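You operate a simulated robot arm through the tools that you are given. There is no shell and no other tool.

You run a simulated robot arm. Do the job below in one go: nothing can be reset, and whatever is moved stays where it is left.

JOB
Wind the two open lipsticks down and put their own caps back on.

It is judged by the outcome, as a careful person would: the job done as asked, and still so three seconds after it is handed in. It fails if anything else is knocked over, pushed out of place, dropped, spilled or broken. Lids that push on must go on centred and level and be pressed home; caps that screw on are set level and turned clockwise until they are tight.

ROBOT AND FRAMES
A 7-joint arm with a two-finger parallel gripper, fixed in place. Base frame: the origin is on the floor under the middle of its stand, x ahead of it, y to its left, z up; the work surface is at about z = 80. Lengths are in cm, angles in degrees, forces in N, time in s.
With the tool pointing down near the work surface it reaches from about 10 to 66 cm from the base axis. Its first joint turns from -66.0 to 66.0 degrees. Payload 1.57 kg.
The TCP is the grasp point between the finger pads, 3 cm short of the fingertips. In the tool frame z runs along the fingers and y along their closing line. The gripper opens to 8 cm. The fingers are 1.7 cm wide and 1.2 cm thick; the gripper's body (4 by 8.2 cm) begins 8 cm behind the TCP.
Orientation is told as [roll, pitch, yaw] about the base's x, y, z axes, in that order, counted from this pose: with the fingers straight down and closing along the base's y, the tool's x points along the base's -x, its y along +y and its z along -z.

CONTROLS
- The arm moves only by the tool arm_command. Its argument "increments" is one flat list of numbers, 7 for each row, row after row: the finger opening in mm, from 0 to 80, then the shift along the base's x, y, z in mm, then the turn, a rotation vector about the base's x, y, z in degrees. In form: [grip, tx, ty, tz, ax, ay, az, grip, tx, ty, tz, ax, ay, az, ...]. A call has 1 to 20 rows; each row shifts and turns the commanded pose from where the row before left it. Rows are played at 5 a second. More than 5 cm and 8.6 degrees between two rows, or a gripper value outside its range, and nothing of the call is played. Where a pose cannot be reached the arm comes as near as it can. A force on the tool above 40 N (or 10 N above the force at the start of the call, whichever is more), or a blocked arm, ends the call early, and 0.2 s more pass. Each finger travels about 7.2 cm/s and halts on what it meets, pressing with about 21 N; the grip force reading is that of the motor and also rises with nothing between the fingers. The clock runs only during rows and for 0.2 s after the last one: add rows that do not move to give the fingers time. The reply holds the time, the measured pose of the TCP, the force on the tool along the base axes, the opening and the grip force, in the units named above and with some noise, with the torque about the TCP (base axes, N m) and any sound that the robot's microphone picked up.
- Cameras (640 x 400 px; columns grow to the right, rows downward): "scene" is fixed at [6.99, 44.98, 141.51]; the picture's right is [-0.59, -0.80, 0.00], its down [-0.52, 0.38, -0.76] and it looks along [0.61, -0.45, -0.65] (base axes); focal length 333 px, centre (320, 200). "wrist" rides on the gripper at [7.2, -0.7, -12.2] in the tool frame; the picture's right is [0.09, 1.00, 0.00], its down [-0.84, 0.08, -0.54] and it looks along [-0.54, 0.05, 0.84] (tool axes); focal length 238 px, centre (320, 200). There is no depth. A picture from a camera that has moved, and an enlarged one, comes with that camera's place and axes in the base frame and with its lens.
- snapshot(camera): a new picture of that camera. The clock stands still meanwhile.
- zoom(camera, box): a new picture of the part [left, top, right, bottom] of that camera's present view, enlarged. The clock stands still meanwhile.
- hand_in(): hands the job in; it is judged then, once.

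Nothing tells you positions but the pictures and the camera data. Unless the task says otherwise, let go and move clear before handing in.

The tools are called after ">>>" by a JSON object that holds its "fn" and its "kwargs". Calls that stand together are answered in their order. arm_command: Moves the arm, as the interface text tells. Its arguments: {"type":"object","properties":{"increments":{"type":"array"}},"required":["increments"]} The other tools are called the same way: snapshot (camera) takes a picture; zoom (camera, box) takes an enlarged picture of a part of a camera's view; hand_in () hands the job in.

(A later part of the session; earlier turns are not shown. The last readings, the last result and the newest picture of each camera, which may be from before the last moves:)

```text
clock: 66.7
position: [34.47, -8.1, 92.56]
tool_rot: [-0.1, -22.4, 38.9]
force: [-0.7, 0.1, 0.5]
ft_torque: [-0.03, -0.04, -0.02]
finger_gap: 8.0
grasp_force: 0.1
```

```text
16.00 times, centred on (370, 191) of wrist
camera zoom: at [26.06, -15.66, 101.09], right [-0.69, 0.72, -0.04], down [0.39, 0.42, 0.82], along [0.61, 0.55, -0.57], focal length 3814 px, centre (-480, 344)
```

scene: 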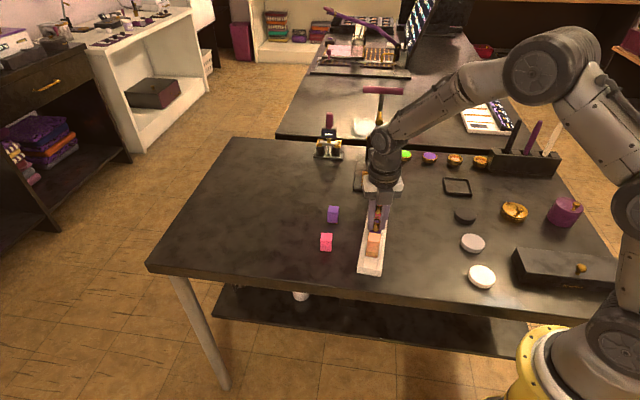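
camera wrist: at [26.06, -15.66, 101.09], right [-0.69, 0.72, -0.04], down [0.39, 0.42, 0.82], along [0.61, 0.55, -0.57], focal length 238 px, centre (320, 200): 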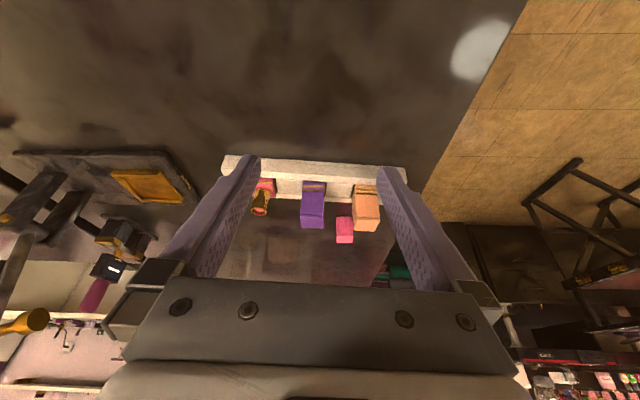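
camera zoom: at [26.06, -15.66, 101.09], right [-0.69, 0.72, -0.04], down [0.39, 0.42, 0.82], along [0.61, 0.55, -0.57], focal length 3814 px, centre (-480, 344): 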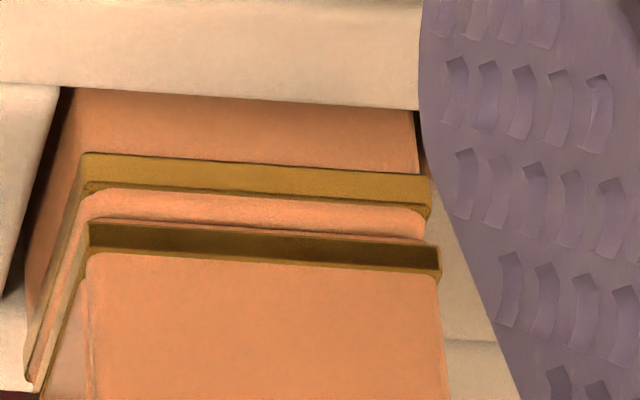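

The bands are parallel and the seam nearly matches the peach one, within under a millimetre. I'll verify again later by touch; now I'll untilt, rise and go over the pink cap.

>>> {"fn": "arm_command", "kwargs": {"increments": [80, 0, 0, 30, -4.63, 5.69, 0, 80, 0, 0, 30, -4.63, 5.69, 0, 80, 0, 0, 30, -4.63, 5.69, 0, 60, 25.2, 33, 0, 0, 0, 1.35, 50, 25.2, 33, 0, 0, 0, 1.35, 50, 25.2, 33, 0, 0, 0, 1.35, 50, 25.2, 33, 0, 0, 0, 1.35, 50, 25.2, 33, 0, 0, 0, 1.35, 50, 25.2, 33, 0, 0, 0, 1.35, 50, 0, 0, -40, 0, 0, 0, 50, 0, 0, -20, 0, 0, 0, 50, 0, 0, 0, 0, 0, 0]}}

>>> {"fn": "snapshot", "kwargs": {"camera": "wrist"}}

>>> {"fn": "zoom", "kwargs": {"camera": "wrist", "box": [250, 90, 390, 210]}}

```text
clock: 69.3
position: [49.72, 11.49, 95.57]
tool_rot: [-0.1, -0.3, 47.2]
force: [1.0, 0.0, 0.6]
ft_torque: [0.04, -0.02, 0.02]
finger_gap: 4.98
grasp_force: 0.1
```

```text
taken
camera wrist: at [45.17, 5.84, 107.7], right [-0.79, 0.61, 0.0], down [0.51, 0.67, 0.55], along [0.33, 0.43, -0.84], focal length 238 px, centre (320, 200)
```

wrist: 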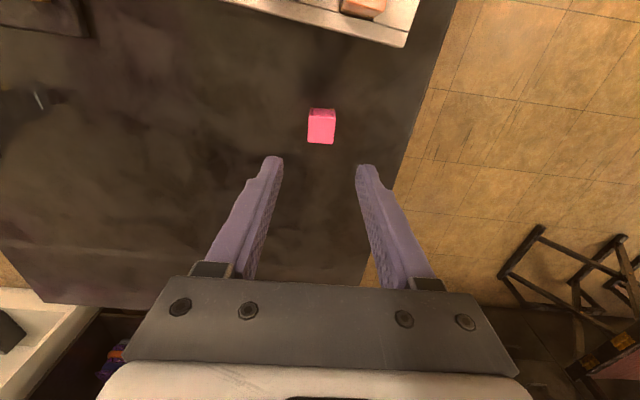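

```text
3.33 times, centred on (320, 150) of wrist
camera zoom: at [45.17, 5.84, 107.7], right [-0.79, 0.61, 0.0], down [0.51, 0.67, 0.55], along [0.33, 0.43, -0.84], focal length 794 px, centre (320, 367)
```

zoom: 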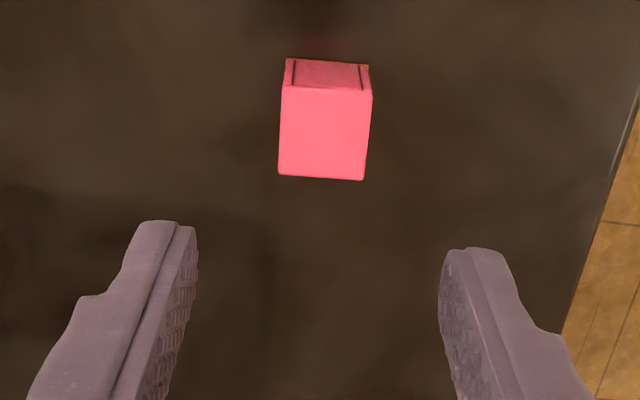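

The pink cap is lined up the same way. I'll trim the position slightly and descend to grip height.

>>> {"fn": "arm_command", "kwargs": {"increments": [50, -0.5, -1.1, -30, 0, 0.3, 0, 50, 0, 0, -40, 0, 0, 0, 50, 0, 0, -30, 0, 0, 0, 50, 0, 0, -10, 0, 0, 0, 50, 0, 0, -4, 0, 0, 0, 50, 0, 0, 0, 0, 0, 0]}}

>>> {"fn": "zoom", "kwargs": {"camera": "wrist", "box": [250, 130, 390, 240]}}

```text
clock: 70.7
position: [49.57, 11.41, 84.12]
tool_rot: [0.1, -0.1, 47.2]
force: [-0.3, 0.5, -0.8]
ft_torque: [0.01, 0.03, -0.03]
finger_gap: 4.98
grasp_force: 0.0
```

```text
3.64 times, centred on (320, 185) of wrist
camera zoom: at [45.03, 5.64, 96.34], right [-0.79, 0.61, 0.0], down [0.51, 0.67, 0.54], along [0.33, 0.43, -0.84], focal length 867 px, centre (320, 254)
```

zoom: 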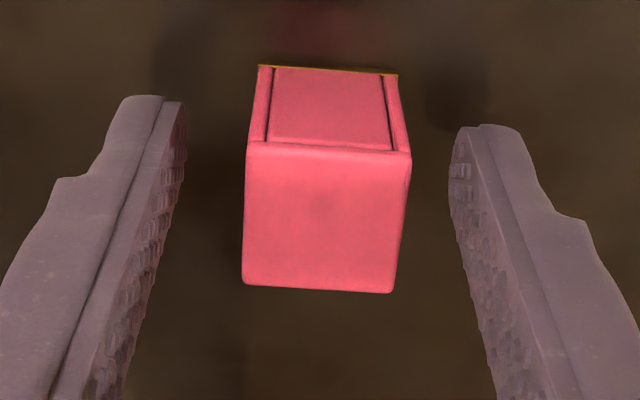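

I'll shift 1 mm and rotate 1.3° to match the cap, then close.

>>> {"fn": "arm_command", "kwargs": {"increments": [50, 0.3, 1.1, 0, 0, 0, 1.3, 40, 0, 0, 0, 0, 0, 0, 32, 0, 0, 0, 0, 0, 0, 28, 0, 0, 0, 0, 0, 0, 18, 0, 0, 0, 0, 0, 0, 18, 0, 0, 0, 0, 0, 0]}}

>>> {"fn": "zoom", "kwargs": {"camera": "wrist", "box": [250, 130, 390, 240]}}

```text
clock: 72.1
position: [49.53, 11.51, 84.27]
tool_rot: [0.1, -0.1, 48.5]
force: [-0.1, 0.7, 1.4]
ft_torque: [-0.03, 0.03, -0.04]
finger_gap: 2.64
grasp_force: 21.1
```

```text
3.64 times, centred on (320, 185) of wrist
camera zoom: at [45.17, 5.77, 96.42], right [-0.81, 0.59, 0.0], down [0.5, 0.68, 0.54], along [0.32, 0.44, -0.84], focal length 867 px, centre (320, 254)
```

zoom: 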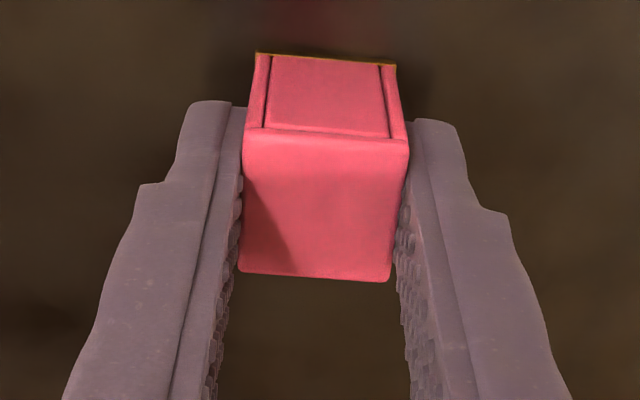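

Gripped well. I'll lift it and carry it above the pink lipstick, turning about −91° on the way.

>>> {"fn": "arm_command", "kwargs": {"increments": [18, 0, 0, 10, 0, 0, 0, 18, 0, 0, 30, 0, 0, 0, 18, 0, 0, 40, 0, 0, 0, 18, 0, 0, 31, 0, 0, 0, 18, -0.6, -14.7, 0, 0, 0, -8.3, 18, -0.6, -14.7, 0, 0, 0, -8.3, 18, -0.6, -14.7, 0, 0, 0, -8.3, 18, -0.6, -14.7, 0, 0, 0, -8.3, 18, -0.6, -14.7, 0, 0, 0, -8.3, 18, -0.6, -14.7, 0, 0, 0, -8.3, 18, -0.6, -14.7, 0, 0, 0, -8.3, 18, -0.6, -14.7, 0, 0, 0, -8.3, 18, -0.6, -14.7, 0, 0, 0, -8.3, 18, -0.6, -14.7, 0, 0, 0, -8.3, 18, -0.6, -14.7, 0, 0, 0, -8.3, 18, 0, 0, 0, 0, 0, 0]}}

>>> {"fn": "snapshot", "kwargs": {"camera": "wrist"}}

>>> {"fn": "zoom", "kwargs": {"camera": "wrist", "box": [290, 105, 350, 175]}}

>>> {"fn": "zoom", "kwargs": {"camera": "scene", "box": [340, 140, 420, 260]}}

```text
clock: 75.5
position: [48.97, -4.43, 95.35]
tool_rot: [0.1, -0.2, -42.9]
force: [-0.6, -0.1, 0.1]
ft_torque: [0.01, 0.01, 0.02]
finger_gap: 2.58
grasp_force: 20.7
```

```text
taken
camera wrist: at [43.14, 0.01, 107.48], right [0.61, 0.79, 0.0], down [0.66, -0.51, 0.54], along [0.43, -0.33, -0.84], focal length 238 px, centre (320, 200)
```

wrist: 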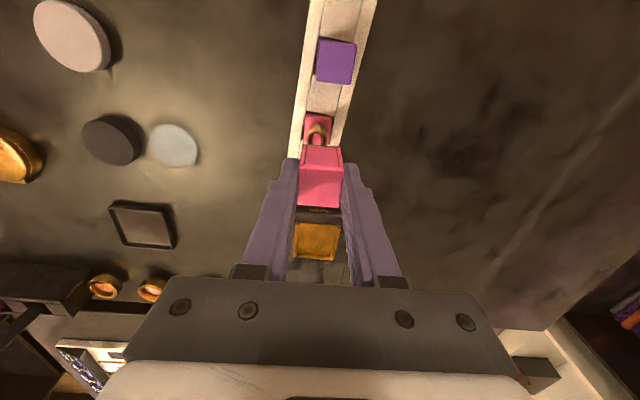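

```text
5.71 times, centred on (320, 140) of wrist
camera zoom: at [43.14, 0.01, 107.48], right [0.61, 0.79, 0.0], down [0.66, -0.51, 0.54], along [0.43, -0.33, -0.84], focal length 1362 px, centre (320, 543)
```

zoom: 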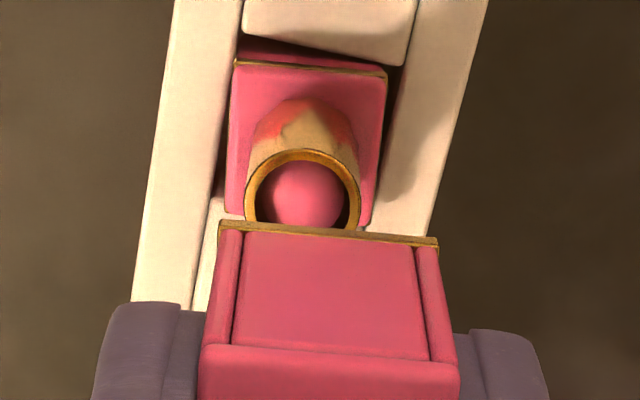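

```text
3.33 times, centred on (380, 200) of scene
camera zoom: at [6.99, 44.98, 141.51], right [-0.59, -0.8, 0.0], down [-0.52, 0.38, -0.76], along [0.61, -0.45, -0.65], focal length 1110 px, centre (120, 200)
```

zoom: 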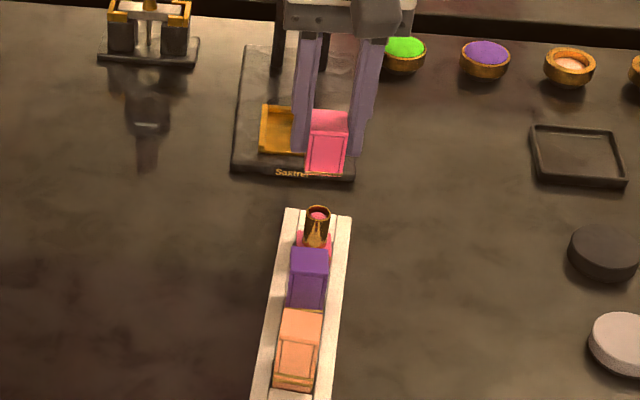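

The yaw matches the base; the cap is off by about 3 mm laterally. I'll correct this and lower to just above the tube, then check again.

>>> {"fn": "arm_command", "kwargs": {"increments": [18, -0.5, -3, 0, 0, 0, 0, 18, 0, 0, -20, 0, 0, 0, 18, 0, 0, -15, 0, 0, 0, 18, 0, 0, -8, 0, 0, 0, 18, 0, 0, 0, 0, 0, 0]}}

>>> {"fn": "zoom", "kwargs": {"camera": "wrist", "box": [295, 120, 345, 160]}}

>>> {"fn": "zoom", "kwargs": {"camera": "scene", "box": [365, 180, 395, 225]}}

```text
clock: 76.7
position: [48.68, -4.79, 91.09]
tool_rot: [0.2, -0.2, -42.8]
force: [0.2, 0.6, 0.1]
ft_torque: [0.01, -0.04, -0.01]
finger_gap: 2.57
grasp_force: 21.1
```

```text
10.00 times, centred on (320, 140) of wrist
camera zoom: at [42.82, -0.26, 103.26], right [0.61, 0.79, 0.0], down [0.67, -0.51, 0.54], along [0.43, -0.33, -0.84], focal length 2384 px, centre (320, 800)
```

zoom: 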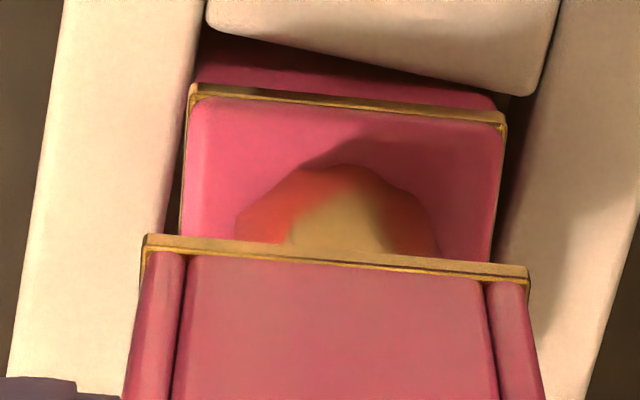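

```text
8.89 times, centred on (380, 202) of scene
camera zoom: at [6.99, 44.98, 141.51], right [-0.59, -0.8, 0.0], down [-0.52, 0.38, -0.76], along [0.61, -0.45, -0.65], focal length 2959 px, centre (-213, 178)
```

zoom: 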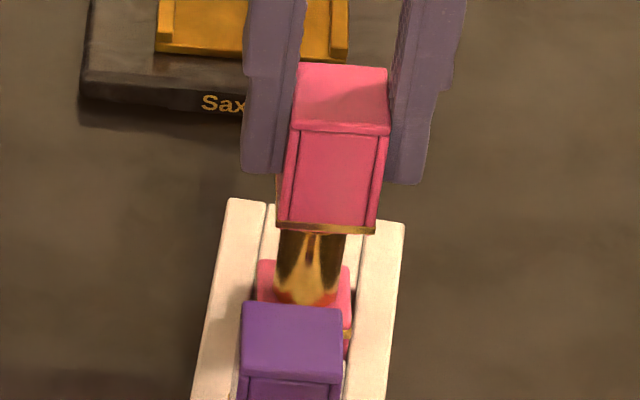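

The arm was still settling before; now it's about 2 mm short in x. I'll correct this, settle, and recheck.

>>> {"fn": "arm_command", "kwargs": {"increments": [18, 2.1, 0, 0, -0.15, 0.15, 0, 18, 0, 0, 0, 0, 0, 0, 18, 0, 0, 0, 0, 0, 0]}}

>>> {"fn": "zoom", "kwargs": {"camera": "wrist", "box": [295, 120, 345, 160]}}

>>> {"fn": "zoom", "kwargs": {"camera": "scene", "box": [365, 180, 395, 225]}}

```text
clock: 77.5
position: [48.92, -4.65, 91.09]
tool_rot: [-0.1, -0.1, -42.8]
force: [-0.4, -0.4, -0.1]
ft_torque: [0.01, 0.01, 0.03]
finger_gap: 2.6
grasp_force: 21.1
```

```text
10.00 times, centred on (320, 140) of wrist
camera zoom: at [43.12, -0.21, 103.31], right [0.61, 0.79, 0.0], down [0.67, -0.51, 0.54], along [0.43, -0.33, -0.84], focal length 2384 px, centre (320, 800)
```

zoom: 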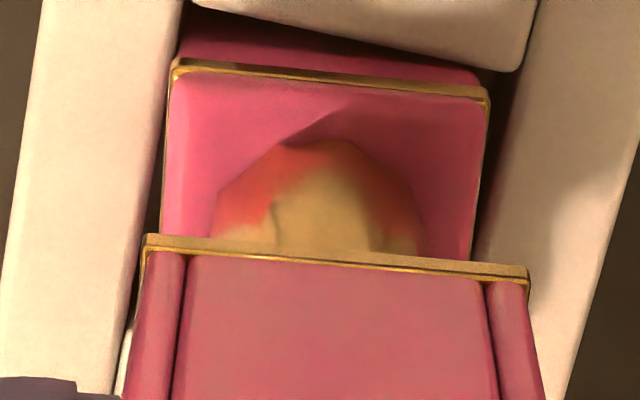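

```text
8.89 times, centred on (380, 202) of scene
camera zoom: at [6.99, 44.98, 141.51], right [-0.59, -0.8, 0.0], down [-0.52, 0.38, -0.76], along [0.61, -0.45, -0.65], focal length 2959 px, centre (-213, 178)
```

zoom: 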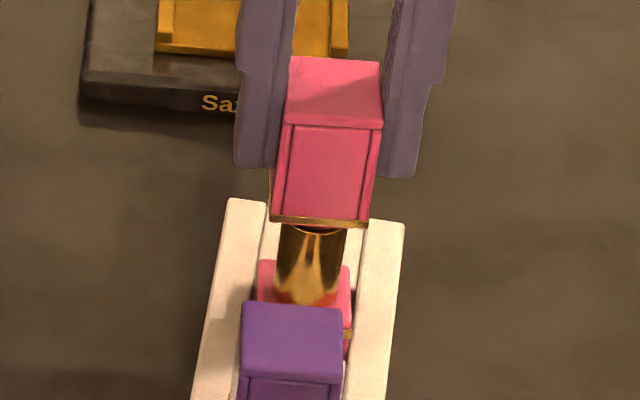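

Now the cap, base and tube are aligned to within about 0.3 mm. I'll lower it over the tube slowly.

>>> {"fn": "arm_command", "kwargs": {"increments": [18, 0, 0, -3, 0, 0, 0, 18, 0, 0, -3, 0, 0, 0, 18, 0, 0, -3, 0, 0, 0, 18, 0, 0, -3, 0, 0, 0, 18, 0, 0, -3, 0, 0, 0, 18, 0, 0, -3, 0, 0, 0, 18, 0, 0, 0, 0, 0, 0]}}

>>> {"fn": "zoom", "kwargs": {"camera": "wrist", "box": [295, 120, 345, 160]}}

>>> {"fn": "zoom", "kwargs": {"camera": "scene", "box": [365, 180, 395, 225]}}

```text
clock: 79.1
position: [48.86, -4.66, 89.33]
tool_rot: [-0.2, 0.1, -42.7]
force: [0.0, -0.1, -0.3]
ft_torque: [-0.03, 0.04, -0.01]
finger_gap: 2.61
grasp_force: 21.2
```

```text
10.00 times, centred on (320, 140) of wrist
camera zoom: at [43.16, -0.17, 101.47], right [0.61, 0.79, 0.0], down [0.67, -0.51, 0.54], along [0.43, -0.33, -0.84], focal length 2384 px, centre (320, 800)
```

zoom: 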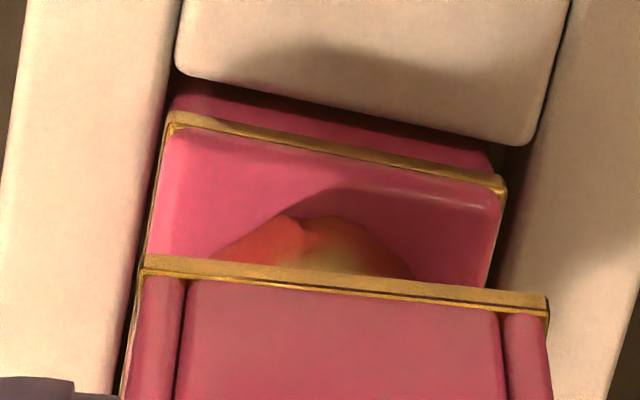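

```text
8.89 times, centred on (380, 202) of scene
camera zoom: at [6.99, 44.98, 141.51], right [-0.59, -0.8, 0.0], down [-0.52, 0.38, -0.76], along [0.61, -0.45, -0.65], focal length 2959 px, centre (-213, 178)
```

zoom: 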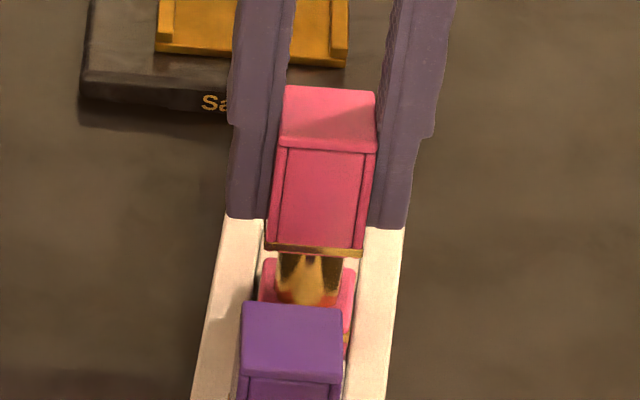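

The base turned a few degrees and the cap's view changed slightly. I'll look wider before going on.

>>> {"fn": "zoom", "kwargs": {"camera": "wrist", "box": [270, 100, 370, 220]}}

>>> {"fn": "zoom", "kwargs": {"camera": "scene", "box": [362, 190, 392, 215]}}

```text
3.33 times, centred on (320, 160) of wrist
camera zoom: at [43.16, -0.17, 101.47], right [0.61, 0.79, 0.0], down [0.67, -0.51, 0.54], along [0.43, -0.33, -0.84], focal length 794 px, centre (320, 333)
```

zoom: 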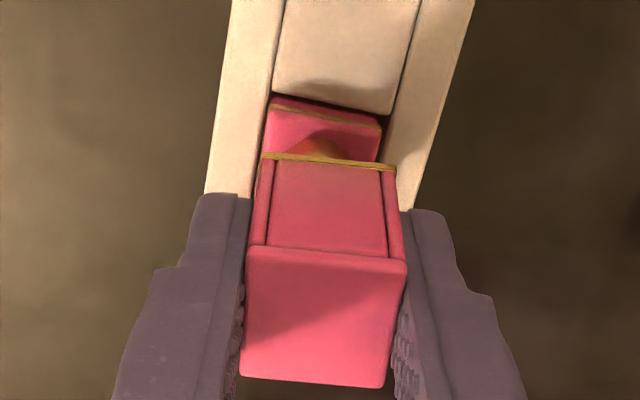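

```text
16.00 times, centred on (377, 202) of scene
camera zoom: at [6.99, 44.98, 141.51], right [-0.59, -0.8, 0.0], down [-0.52, 0.38, -0.76], along [0.61, -0.45, -0.65], focal length 5327 px, centre (-592, 160)
```

zoom: 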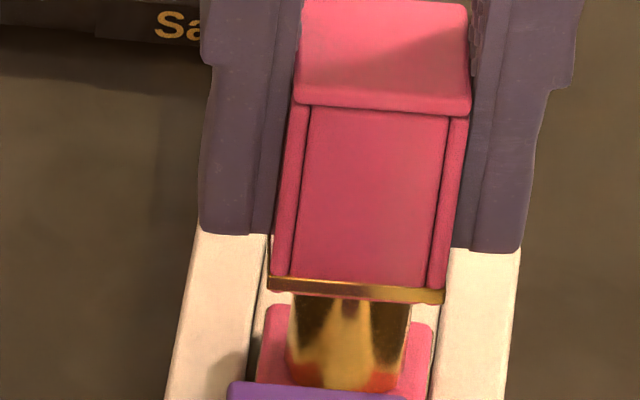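

The cap seems to have slid up about 9 mm in the fingers, so it likely caught on the tube's rim. I'll raise a few millimetres and check before trying anything else.

>>> {"fn": "arm_command", "kwargs": {"increments": [18, 0, 0, 2, 0, 0, 0, 18, 0, 0, 2, 0, 0, 0, 18, 0, 0, 0, 0, 0, 0]}}

>>> {"fn": "zoom", "kwargs": {"camera": "wrist", "box": [295, 120, 345, 160]}}

>>> {"fn": "zoom", "kwargs": {"camera": "scene", "box": [362, 190, 392, 215]}}

```text
clock: 79.9
position: [49.03, -4.7, 89.72]
tool_rot: [-0.2, -0.1, -42.7]
force: [-0.6, -1.1, -1.1]
ft_torque: [0.01, -0.01, 0.0]
finger_gap: 2.59
grasp_force: 20.9
```

```text
10.00 times, centred on (320, 140) of wrist
camera zoom: at [43.21, -0.2, 101.89], right [0.61, 0.79, 0.0], down [0.67, -0.51, 0.54], along [0.43, -0.33, -0.84], focal length 2384 px, centre (320, 800)
```

zoom: 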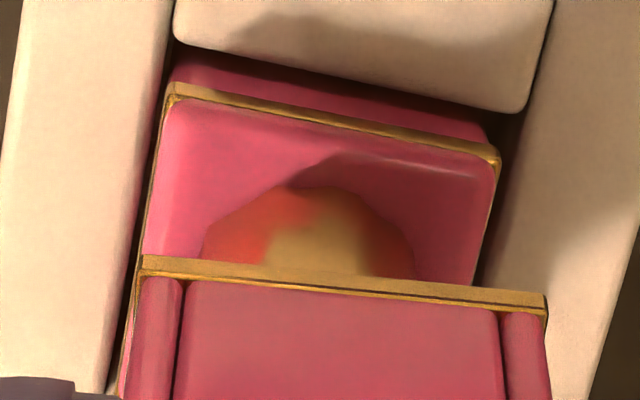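

```text
16.00 times, centred on (377, 202) of scene
camera zoom: at [6.99, 44.98, 141.51], right [-0.59, -0.8, 0.0], down [-0.52, 0.38, -0.76], along [0.61, -0.45, -0.65], focal length 5327 px, centre (-592, 160)
```

zoom: 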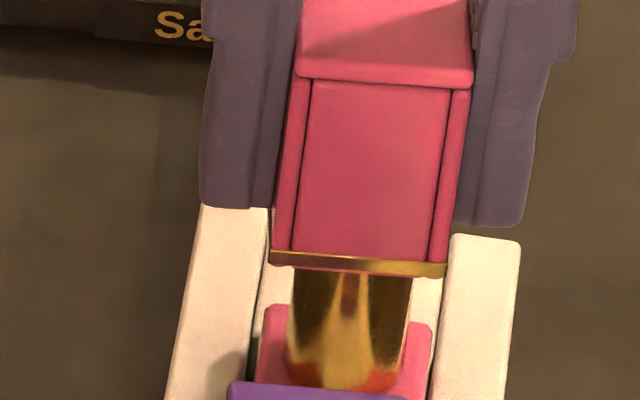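

The lipstick stays put as the cap rises. I'll go up another centimetre to see the rim and the cap's mouth.

>>> {"fn": "arm_command", "kwargs": {"increments": [18, 0, 0, 6, 0, 0, 0, 18, 0, 0, 8, 0, 0, 0, 18, 0, 0, 8, 0, 0, 0, 18, 0, 0, 0, 0, 0, 0, 18, 0, 0, 0, 0, 0, 0]}}

>>> {"fn": "zoom", "kwargs": {"camera": "wrist", "box": [280, 105, 360, 175]}}

>>> {"fn": "zoom", "kwargs": {"camera": "scene", "box": [360, 175, 396, 215]}}

```text
clock: 81.1
position: [48.87, -4.85, 91.95]
tool_rot: [-0.1, -0.1, -42.9]
force: [-0.8, 0.6, 0.2]
ft_torque: [-0.02, 0.02, -0.01]
finger_gap: 2.6
grasp_force: 20.6
```

```text
5.71 times, centred on (320, 140) of wrist
camera zoom: at [43.09, -0.29, 104.2], right [0.61, 0.79, 0.0], down [0.67, -0.51, 0.54], along [0.43, -0.33, -0.84], focal length 1362 px, centre (320, 543)
```

zoom: 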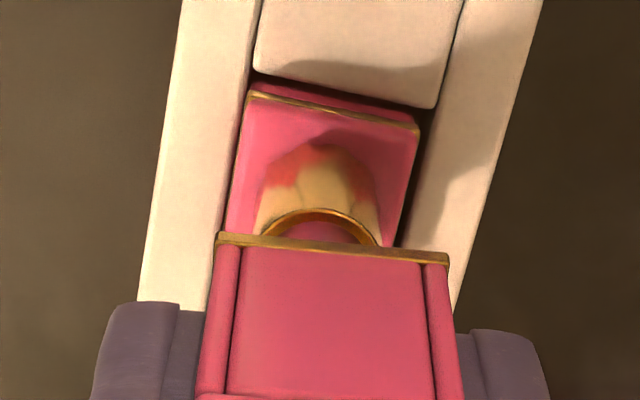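

```text
10.00 times, centred on (378, 195) of scene
camera zoom: at [6.99, 44.98, 141.51], right [-0.59, -0.8, 0.0], down [-0.52, 0.38, -0.76], along [0.61, -0.45, -0.65], focal length 3329 px, centre (-260, 250)
```

zoom: 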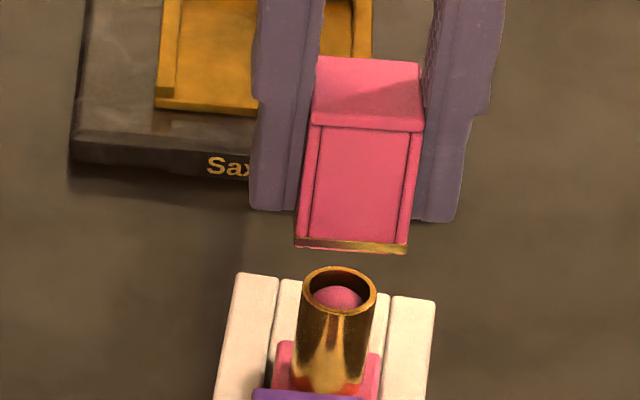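

The lipstick is upright and the base has squared itself with the tray (az ≈40.6°). I'll turn the cap −5.8° to match and measure the alignment precisely again.

>>> {"fn": "arm_command", "kwargs": {"increments": [18, 0, 0, 0, 0, 0, -3, 18, 0, 0, 0, 0, 0, -2.8, 18, 0, 0, 0, 0, 0, 0, 18, 0, 0, 0, 0, 0, 0]}}

>>> {"fn": "zoom", "kwargs": {"camera": "wrist", "box": [295, 115, 345, 155]}}

>>> {"fn": "zoom", "kwargs": {"camera": "scene", "box": [363, 180, 393, 215]}}

```text
clock: 82.1
position: [49.04, -4.95, 91.99]
tool_rot: [-0.1, -0.1, -48.6]
force: [-0.2, 0.0, -0.2]
ft_torque: [0.02, 0.04, 0.05]
finger_gap: 2.58
grasp_force: 21.1
```

```text
10.00 times, centred on (320, 135) of wrist
camera zoom: at [43.7, 0.23, 104.09], right [0.69, 0.73, 0.0], down [0.61, -0.58, 0.54], along [0.39, -0.37, -0.84], focal length 2384 px, centre (320, 850)
```

zoom: 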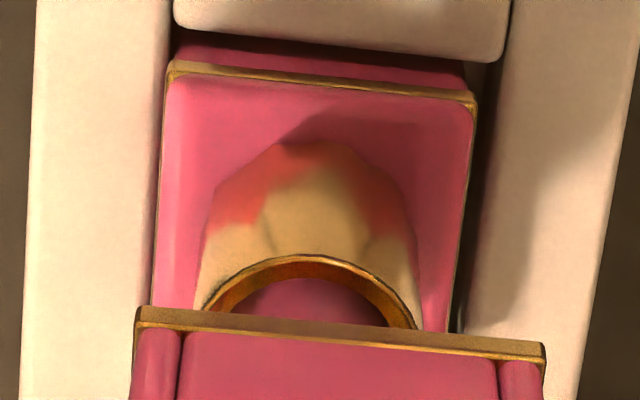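

```text
11.43 times, centred on (378, 198) of scene
camera zoom: at [6.99, 44.98, 141.51], right [-0.59, -0.8, 0.0], down [-0.52, 0.38, -0.76], along [0.61, -0.45, -0.65], focal length 3805 px, centre (-343, 229)
```

zoom: 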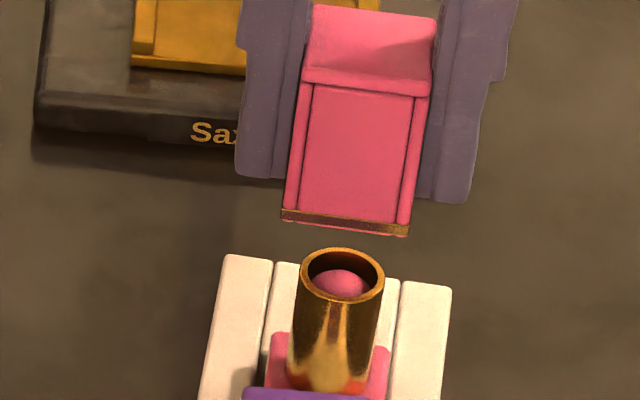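

Both views say the cap is about 1 mm off toward picture-right. I'll shift (−1.0, −0.6) mm and re-measure.

>>> {"fn": "arm_command", "kwargs": {"increments": [18, -1, -0.6, 0, 0, 0, 0, 18, 0, 0, -5, 0, 0, 0, 18, 0, 0, -5, 0, 0, 0, 18, 0, 0, 0, 0, 0, 0, 18, 0, 0, 0, 0, 0, 0, 18, 0, 0, 0, 0, 0, 0]}}

>>> {"fn": "zoom", "kwargs": {"camera": "wrist", "box": [295, 115, 345, 155]}}

>>> {"fn": "zoom", "kwargs": {"camera": "scene", "box": [363, 180, 393, 215]}}

```text
clock: 83.5
position: [49.01, -4.98, 91.0]
tool_rot: [-0.1, -0.1, -48.7]
force: [-0.2, -0.4, -0.5]
ft_torque: [-0.01, 0.0, -0.01]
finger_gap: 2.6
grasp_force: 21.0
```

```text
10.00 times, centred on (320, 135) of wrist
camera zoom: at [43.65, 0.11, 103.05], right [0.69, 0.73, 0.0], down [0.61, -0.58, 0.54], along [0.39, -0.37, -0.84], focal length 2384 px, centre (320, 850)
```

zoom: 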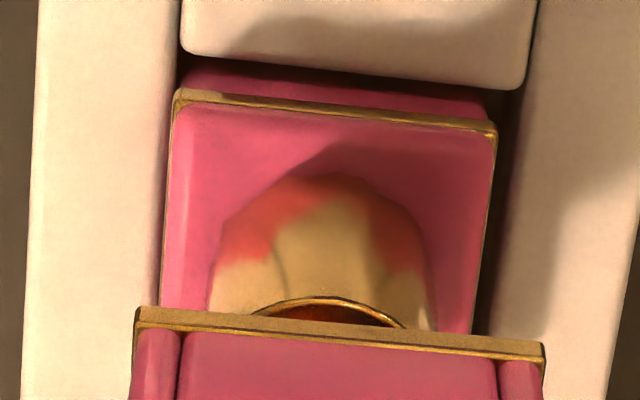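

```text
11.43 times, centred on (378, 198) of scene
camera zoom: at [6.99, 44.98, 141.51], right [-0.59, -0.8, 0.0], down [-0.52, 0.38, -0.76], along [0.61, -0.45, -0.65], focal length 3805 px, centre (-343, 229)
```

zoom: 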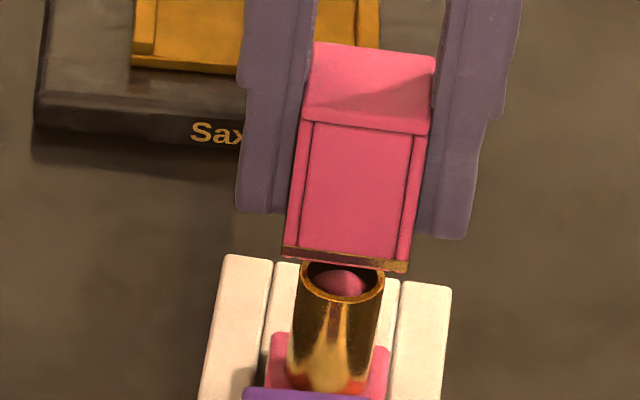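

Aligned to within half a millimetre in both views. I'll descend in small steps and check just past the rim.

>>> {"fn": "arm_command", "kwargs": {"increments": [18, 0, 0, -4, 0, 0, 0, 18, 0, 0, -4, 0, 0, 0, 18, 0, 0, -4, 0, 0, 0, 18, 0, 0, -2, 0, 0, 0, 18, 0, 0, -2, 0, 0, 0, 18, 0, 0, -2, 0, 0, 0, 18, 0, 0, -2, 0, 0, 0, 18, 0, 0, 0, 0, 0, 0]}}

>>> {"fn": "zoom", "kwargs": {"camera": "wrist", "box": [295, 115, 345, 155]}}

>>> {"fn": "zoom", "kwargs": {"camera": "scene", "box": [363, 180, 393, 215]}}

```text
clock: 85.3
position: [48.97, -4.81, 88.87]
tool_rot: [-0.2, -0.1, -48.6]
force: [0.2, 0.8, -0.1]
ft_torque: [-0.02, 0.0, 0.03]
finger_gap: 2.59
grasp_force: 21.3
```

```text
10.00 times, centred on (320, 135) of wrist
camera zoom: at [43.64, 0.23, 101.13], right [0.69, 0.73, 0.0], down [0.61, -0.58, 0.54], along [0.39, -0.37, -0.84], focal length 2384 px, centre (320, 850)
```

zoom: 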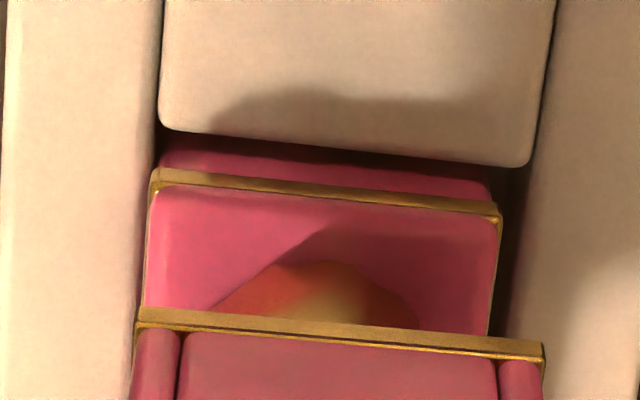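

```text
11.43 times, centred on (378, 198) of scene
camera zoom: at [6.99, 44.98, 141.51], right [-0.59, -0.8, 0.0], down [-0.52, 0.38, -0.76], along [0.61, -0.45, -0.65], focal length 3805 px, centre (-343, 229)
```

zoom: 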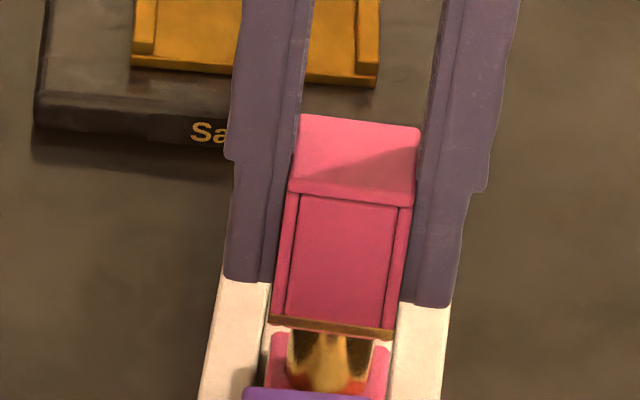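

No slip, but the arm drifted about 1 mm in y during the descent. I'll correct that and go down a few more millimetres.

>>> {"fn": "arm_command", "kwargs": {"increments": [18, -0.6, -0.7, 0, 0, 0, 0, 18, 0, 0, 0, 0, 0, 0, 18, 0, 0, 0, 0, 0, 0]}}

>>> {"fn": "zoom", "kwargs": {"camera": "wrist", "box": [295, 115, 345, 155]}}

```text
clock: 86.1
position: [48.89, -4.91, 89.0]
tool_rot: [-0.1, -0.1, -48.5]
force: [-0.8, -0.3, -0.4]
ft_torque: [0.01, 0.02, -0.02]
finger_gap: 2.61
grasp_force: 21.5
```

```text
10.00 times, centred on (320, 135) of wrist
camera zoom: at [43.55, 0.13, 101.14], right [0.69, 0.73, 0.0], down [0.61, -0.58, 0.54], along [0.39, -0.37, -0.84], focal length 2384 px, centre (320, 850)
```

zoom: 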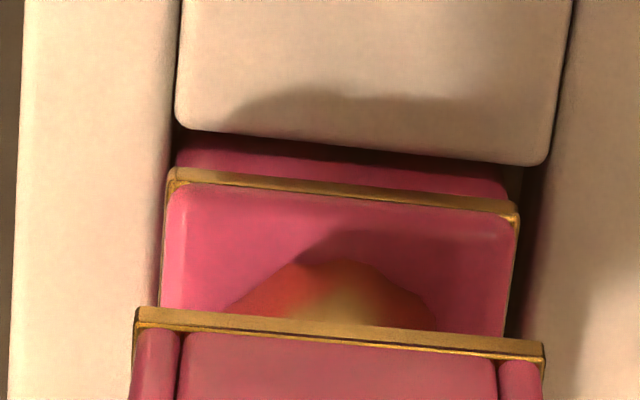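

Centred again. I'll descend 6 mm more and check.

>>> {"fn": "arm_command", "kwargs": {"increments": [18, 0, 0, -2, 0, 0, 0, 18, 0, 0, -2, 0, 0, 0, 18, 0, 0, -2, 0, 0, 0, 18, 0, 0, 0, 0, 0, 0, 18, 0, 0, 0, 0, 0, 0]}}

>>> {"fn": "zoom", "kwargs": {"camera": "wrist", "box": [295, 115, 345, 155]}}

```text
clock: 87.3
position: [48.88, -4.92, 88.36]
tool_rot: [-0.1, -0.1, -48.6]
force: [-0.2, 1.2, -0.1]
ft_torque: [-0.02, 0.01, 0.01]
finger_gap: 2.6
grasp_force: 21.0
```

```text
10.00 times, centred on (320, 135) of wrist
camera zoom: at [43.58, 0.19, 100.46], right [0.69, 0.73, 0.0], down [0.61, -0.58, 0.54], along [0.39, -0.37, -0.84], focal length 2384 px, centre (320, 850)
```

zoom: 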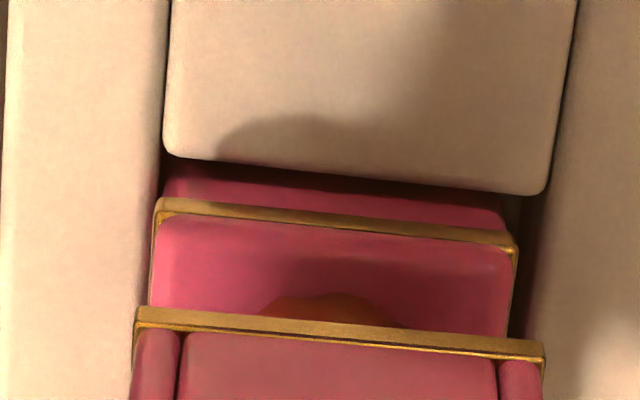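

The tube is now inside the cap by nearly a centimetre without any force. I'll continue down, with a small yaw trim.

>>> {"fn": "arm_command", "kwargs": {"increments": [18, -0.2, -0.2, 0, 0, 0, -1, 18, 0, 0, -3, 0, 0, 0, 18, 0, 0, -3, 0, 0, 0, 18, 0, 0, -3, 0, 0, 0, 18, 0, 0, -3, 0, 0, 0, 18, 0, 0, 0, 0, 0, 0, 18, 0, 0, 0, 0, 0, 0]}}

>>> {"fn": "zoom", "kwargs": {"camera": "wrist", "box": [295, 115, 345, 155]}}

```text
clock: 88.9
position: [48.85, -4.98, 87.12]
tool_rot: [-0.1, -0.1, -49.6]
force: [-0.6, 0.5, 0.1]
ft_torque: [-0.01, 0.02, 0.0]
finger_gap: 2.61
grasp_force: 20.8
```

```text
10.00 times, centred on (320, 135) of wrist
camera zoom: at [43.6, 0.17, 99.27], right [0.7, 0.72, 0.0], down [0.6, -0.59, 0.54], along [0.39, -0.38, -0.84], focal length 2384 px, centre (320, 850)
```

zoom: 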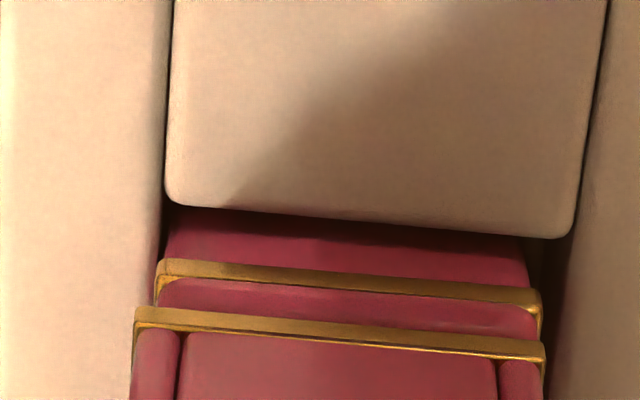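

Nearly there, still centred to within a millimetre. A small lateral trim and the last 8 mm in 2 mm steps until it seats.

>>> {"fn": "arm_command", "kwargs": {"increments": [18, 0.4, 0.4, 0, 0, 0, 0, 18, 0, 0, -2, 0, 0, 0, 18, 0, 0, -2, 0, 0, 0, 18, 0, 0, -2, 0, 0, 0, 18, 0, 0, 0, 0, 0, 0]}}

>>> {"fn": "zoom", "kwargs": {"camera": "wrist", "box": [295, 115, 345, 155]}}

```text
clock: 90.1
position: [49.06, -4.8, 86.68]
tool_rot: [0.2, -0.3, -49.5]
force: [-1.0, -0.7, 18.5]
ft_torque: [-0.24, -0.07, -0.03]
finger_gap: 2.59
grasp_force: 20.4
```

```text
10.00 times, centred on (320, 135) of wrist
camera zoom: at [43.7, 0.29, 98.85], right [0.7, 0.72, 0.0], down [0.6, -0.59, 0.55], along [0.39, -0.38, -0.84], focal length 2384 px, centre (320, 850)
```

zoom: 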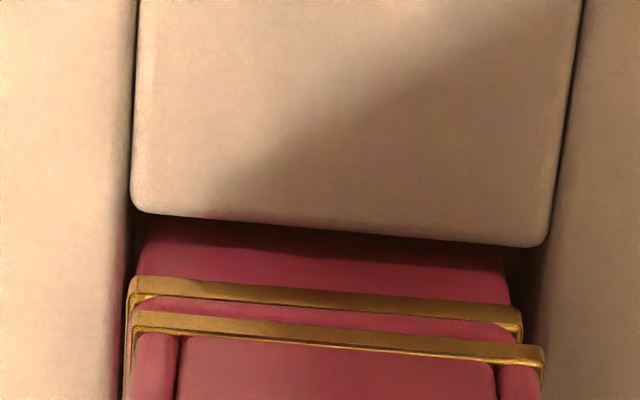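

Contact at 18.5 N with the same seam spacing purple had. I'll release, rise, close the fingers and press the top of the pink cap.

>>> {"fn": "arm_command", "kwargs": {"increments": [30, 0, 0, 0, 0, 0, 0, 45, 0, 0, 0, 0, 0, 0, 45, 0, 0, 15, 0, 0, 0, 45, 0, 0, 30, 0, 0, 0, 45, 0, 0, 25, 0, 0, 0, 20, 0, 0, 0, -0.2, 0.3, 0, 0, 0, 0, 0, 0, 0, 0, 0, 0, 0, 0, 0, 0, 0, 0, 0, 0, 0, 0, 0, 0]}}

>>> {"fn": "zoom", "kwargs": {"camera": "wrist", "box": [290, 105, 350, 175]}}

>>> {"fn": "zoom", "kwargs": {"camera": "scene", "box": [355, 185, 405, 265]}}

```text
clock: 92.1
position: [49.13, -4.85, 93.51]
tool_rot: [-0.4, 0.1, -49.5]
force: [0.5, 0.6, 0.9]
ft_torque: [-0.02, -0.01, -0.06]
finger_gap: 0.0
grasp_force: 20.9
```

```text
5.71 times, centred on (320, 140) of wrist
camera zoom: at [43.9, 0.37, 105.7], right [0.7, 0.72, -0.01], down [0.6, -0.58, 0.54], along [0.38, -0.38, -0.84], focal length 1362 px, centre (320, 543)
```

zoom: 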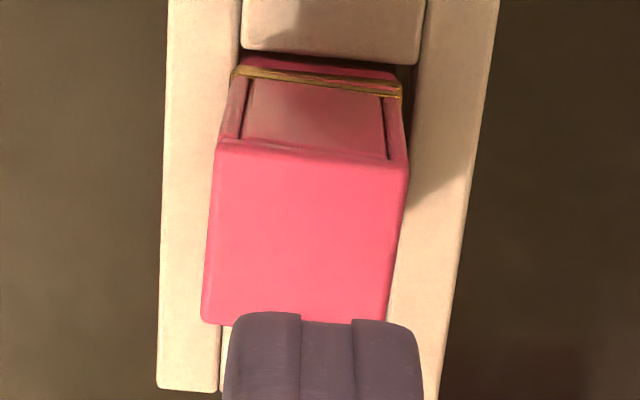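

```text
5.00 times, centred on (380, 225) of scene
camera zoom: at [6.99, 44.98, 141.51], right [-0.59, -0.8, 0.0], down [-0.52, 0.38, -0.76], along [0.61, -0.45, -0.65], focal length 1665 px, centre (20, 75)
```

zoom: 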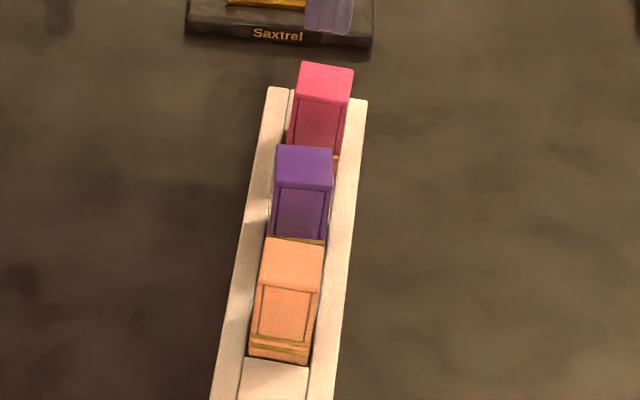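

The pink cap is on. The fingertips are about 3–4 mm off its centre, so I'll shift over and recheck before pressing.

>>> {"fn": "arm_command", "kwargs": {"increments": [0, -3.7, -0.3, 0, 0.3, -0.1, 0, 0, 0, 0, 0, 0, 0, 0, 0, 0, 0, 0, 0, 0, 0]}}

>>> {"fn": "zoom", "kwargs": {"camera": "wrist", "box": [290, 105, 350, 175]}}

```text
clock: 92.9
position: [48.58, -4.96, 93.56]
tool_rot: [-0.2, 0.1, -49.6]
force: [0.3, 0.3, 0.0]
ft_torque: [0.01, 0.0, -0.02]
finger_gap: 0.0
grasp_force: 21.1
```

```text
5.71 times, centred on (320, 140) of wrist
camera zoom: at [43.45, 0.26, 105.7], right [0.7, 0.72, 0.0], down [0.6, -0.59, 0.54], along [0.38, -0.38, -0.84], focal length 1362 px, centre (320, 543)
```

zoom: 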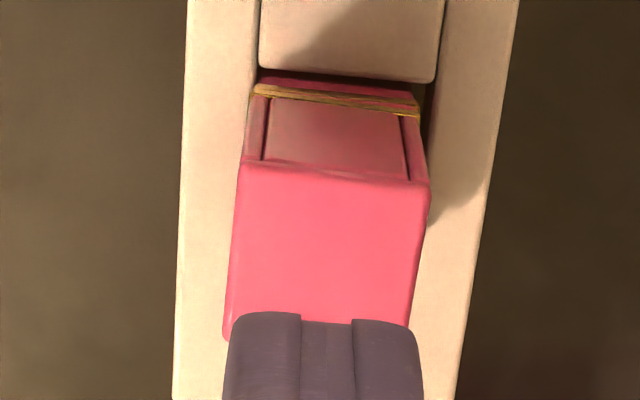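

Now centred. I'll take a closer look at the seam before pressing.

>>> {"fn": "zoom", "kwargs": {"camera": "wrist", "box": [305, 110, 340, 140]}}

```text
13.33 times, centred on (322, 125) of wrist
camera zoom: at [43.45, 0.26, 105.7], right [0.7, 0.72, 0.0], down [0.6, -0.59, 0.54], along [0.38, -0.38, -0.84], focal length 3178 px, centre (287, 1200)
```

zoom: 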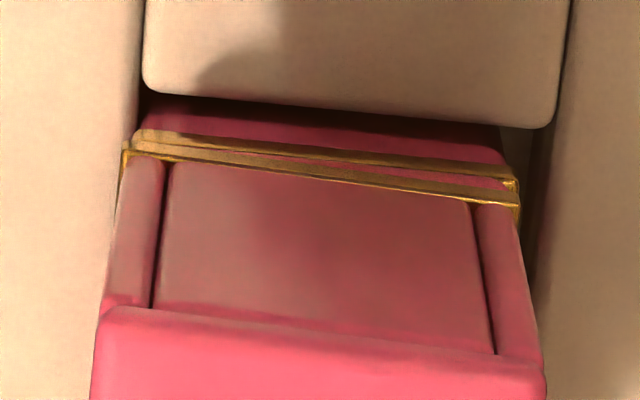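

The pink cap leans about 1° and isn't fully down yet. I'll press the top centre now.

>>> {"fn": "arm_command", "kwargs": {"increments": [0, 0, 0, -15, 0, 0, 0, 0, 0, 0, -10, 0, 0, 0, 0, 0, 0, -4, 0, 0, 0, 0, 0, 0, -2, 0, 0, 0, 0, 0, 0, -1, 0, 0, 0, 0, 0, 0, -1, 0, 0, 0]}}

>>> {"fn": "zoom", "kwargs": {"camera": "wrist", "box": [290, 105, 350, 175]}}

```text
clock: 94.3
position: [48.77, -4.89, 90.46]
tool_rot: [0.0, -0.1, -49.7]
force: [-0.6, 1.1, 7.8]
ft_torque: [0.06, 0.02, 0.01]
finger_gap: 0.0
grasp_force: 21.2
```

```text
5.71 times, centred on (320, 140) of wrist
camera zoom: at [43.43, 0.29, 102.51], right [0.7, 0.72, 0.0], down [0.6, -0.59, 0.54], along [0.39, -0.38, -0.84], focal length 1362 px, centre (320, 543)
```

zoom: 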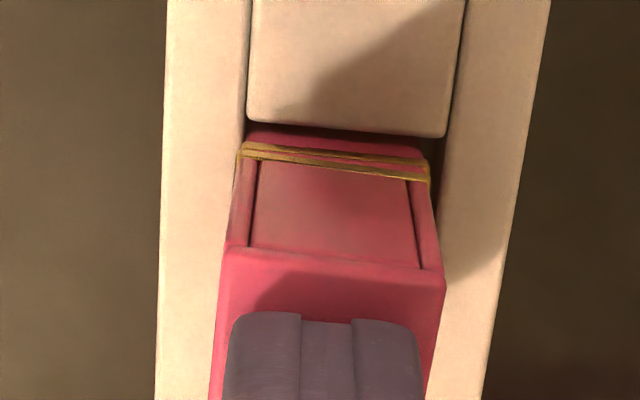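

Contact at 7.8 N. I'll press on in 1 mm steps.

>>> {"fn": "arm_command", "kwargs": {"increments": [0, 0, 0, -1, 0, 0, 0, 0, 0, 0, -1, 0, 0, 0, 0, 0, 0, -1, 0, 0, 0, 0, 0, 0, 0, 0, 0, 0]}}

>>> {"fn": "zoom", "kwargs": {"camera": "wrist", "box": [290, 105, 350, 175]}}

```text
clock: 95.3
position: [48.67, -4.93, 90.18]
tool_rot: [0.2, -0.3, -49.6]
force: [-3.2, 2.2, 31.8]
ft_torque: [0.13, 0.14, -0.02]
finger_gap: 0.01
grasp_force: 20.7
```

```text
5.71 times, centred on (320, 140) of wrist
camera zoom: at [43.4, 0.25, 102.41], right [0.7, 0.72, 0.0], down [0.6, -0.59, 0.55], along [0.39, -0.38, -0.84], focal length 1362 px, centre (320, 543)
```

zoom: 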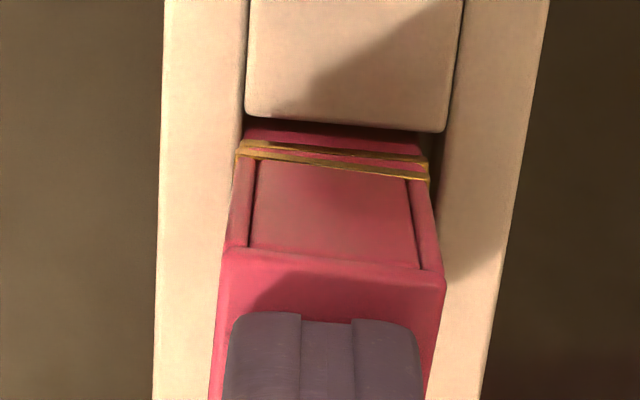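

Pressed to 32 N, top at the same height as purple's. I'll rise and go back to the low-angle viewpoint to inspect all three seams.

>>> {"fn": "arm_command", "kwargs": {"increments": [0, 0, 0, 15, -0.2, 0.2, 0, 0, 0, 0, 45, 0, 0, 0, 0, 0, 0, 40, 0, 0, 0, 40, -11.5, -4.6, 0, 0, 0, 8.05, 60, -11.5, -4.6, 0, 0, 0, 8.05, 80, -11.5, -4.6, 0, 0, 0, 8.05, 80, -11.5, -4.6, 0, 0, 0, 8.05, 80, -11.5, -4.6, 0, 0, 0, 8.05, 80, -11.5, -4.6, 0, 0, 0, 8.05, 80, -11.5, -4.6, 0, 0, 0, 8.05, 80, -11.5, -4.6, 0, 0, 0, 8.05, 80, -11.5, -4.6, 0, 0, 0, 8.05, 80, -11.5, -4.6, 0, 0, 0, 8.05, 80, -11.5, -4.6, 0, 0, 0, 8.05, 80, 0, 0, -26, 4.63, -5.69, 0, 80, 0, 0, -26, 4.63, -5.69, 0, 80, 0, 0, -26, 4.63, -5.69, 0, 80, 0, 0, 0, 0, 0, 0]}}

>>> {"fn": "snapshot", "kwargs": {"camera": "wrist"}}

>>> {"fn": "zoom", "kwargs": {"camera": "wrist", "box": [250, 160, 400, 240]}}

```text
clock: 99.1
position: [36.02, -9.79, 92.01]
tool_rot: [-0.5, -21.9, 38.9]
force: [0.2, -0.6, 0.2]
ft_torque: [-0.02, -0.02, 0.03]
finger_gap: 7.97
grasp_force: 0.3
```

```text
taken
camera wrist: at [27.45, -17.32, 100.75], right [-0.69, 0.72, -0.04], down [0.4, 0.42, 0.81], along [0.61, 0.55, -0.58], focal length 238 px, centre (320, 200)
```

wrist: 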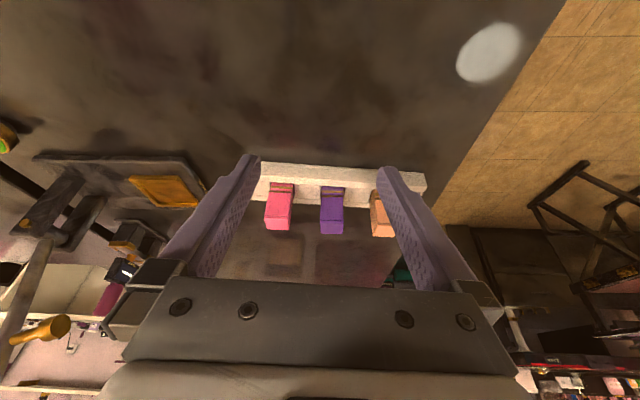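

```text
4.27 times, centred on (325, 200) of wrist
camera zoom: at [27.45, -17.32, 100.75], right [-0.69, 0.72, -0.04], down [0.4, 0.42, 0.81], along [0.61, 0.55, -0.58], focal length 1017 px, centre (299, 200)
```

zoom: 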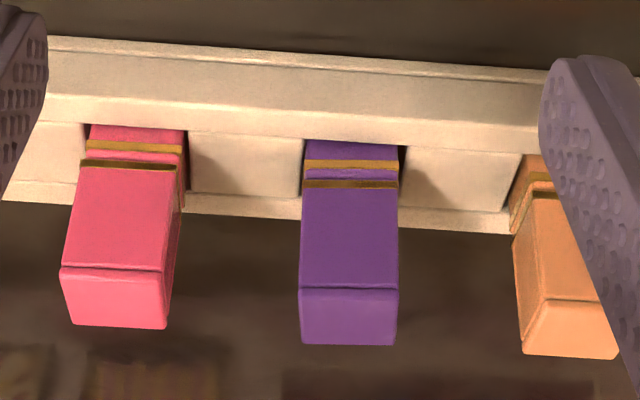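

>>> {"fn": "zoom", "kwargs": {"camera": "wrist", "box": [264, 178, 300, 202]}}

>>> {"fn": "zoom", "kwargs": {"camera": "wrist", "box": [314, 182, 350, 206]}}

```text
16.00 times, centred on (282, 190) of wrist
camera zoom: at [27.45, -17.32, 100.75], right [-0.69, 0.72, -0.04], down [0.4, 0.42, 0.81], along [0.61, 0.55, -0.58], focal length 3814 px, centre (928, 360)
```

zoom: 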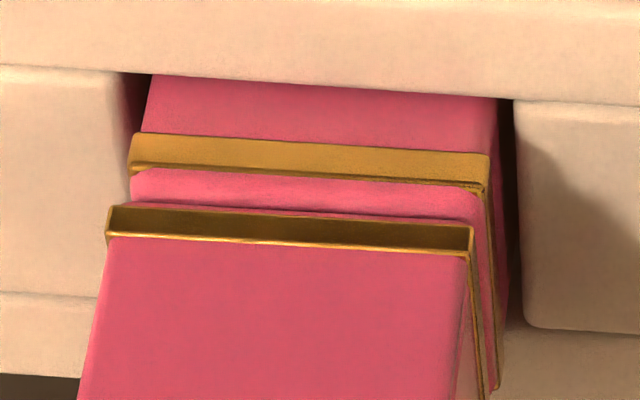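

```text
16.00 times, centred on (332, 194) of wrist
camera zoom: at [27.45, -17.32, 100.75], right [-0.69, 0.72, -0.04], down [0.4, 0.42, 0.81], along [0.61, 0.55, -0.58], focal length 3814 px, centre (128, 296)
```

zoom: 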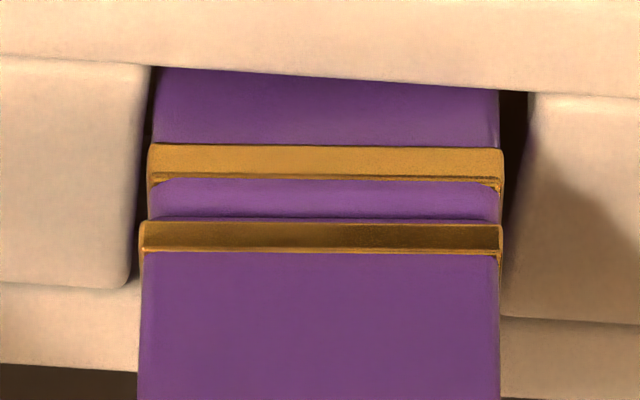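

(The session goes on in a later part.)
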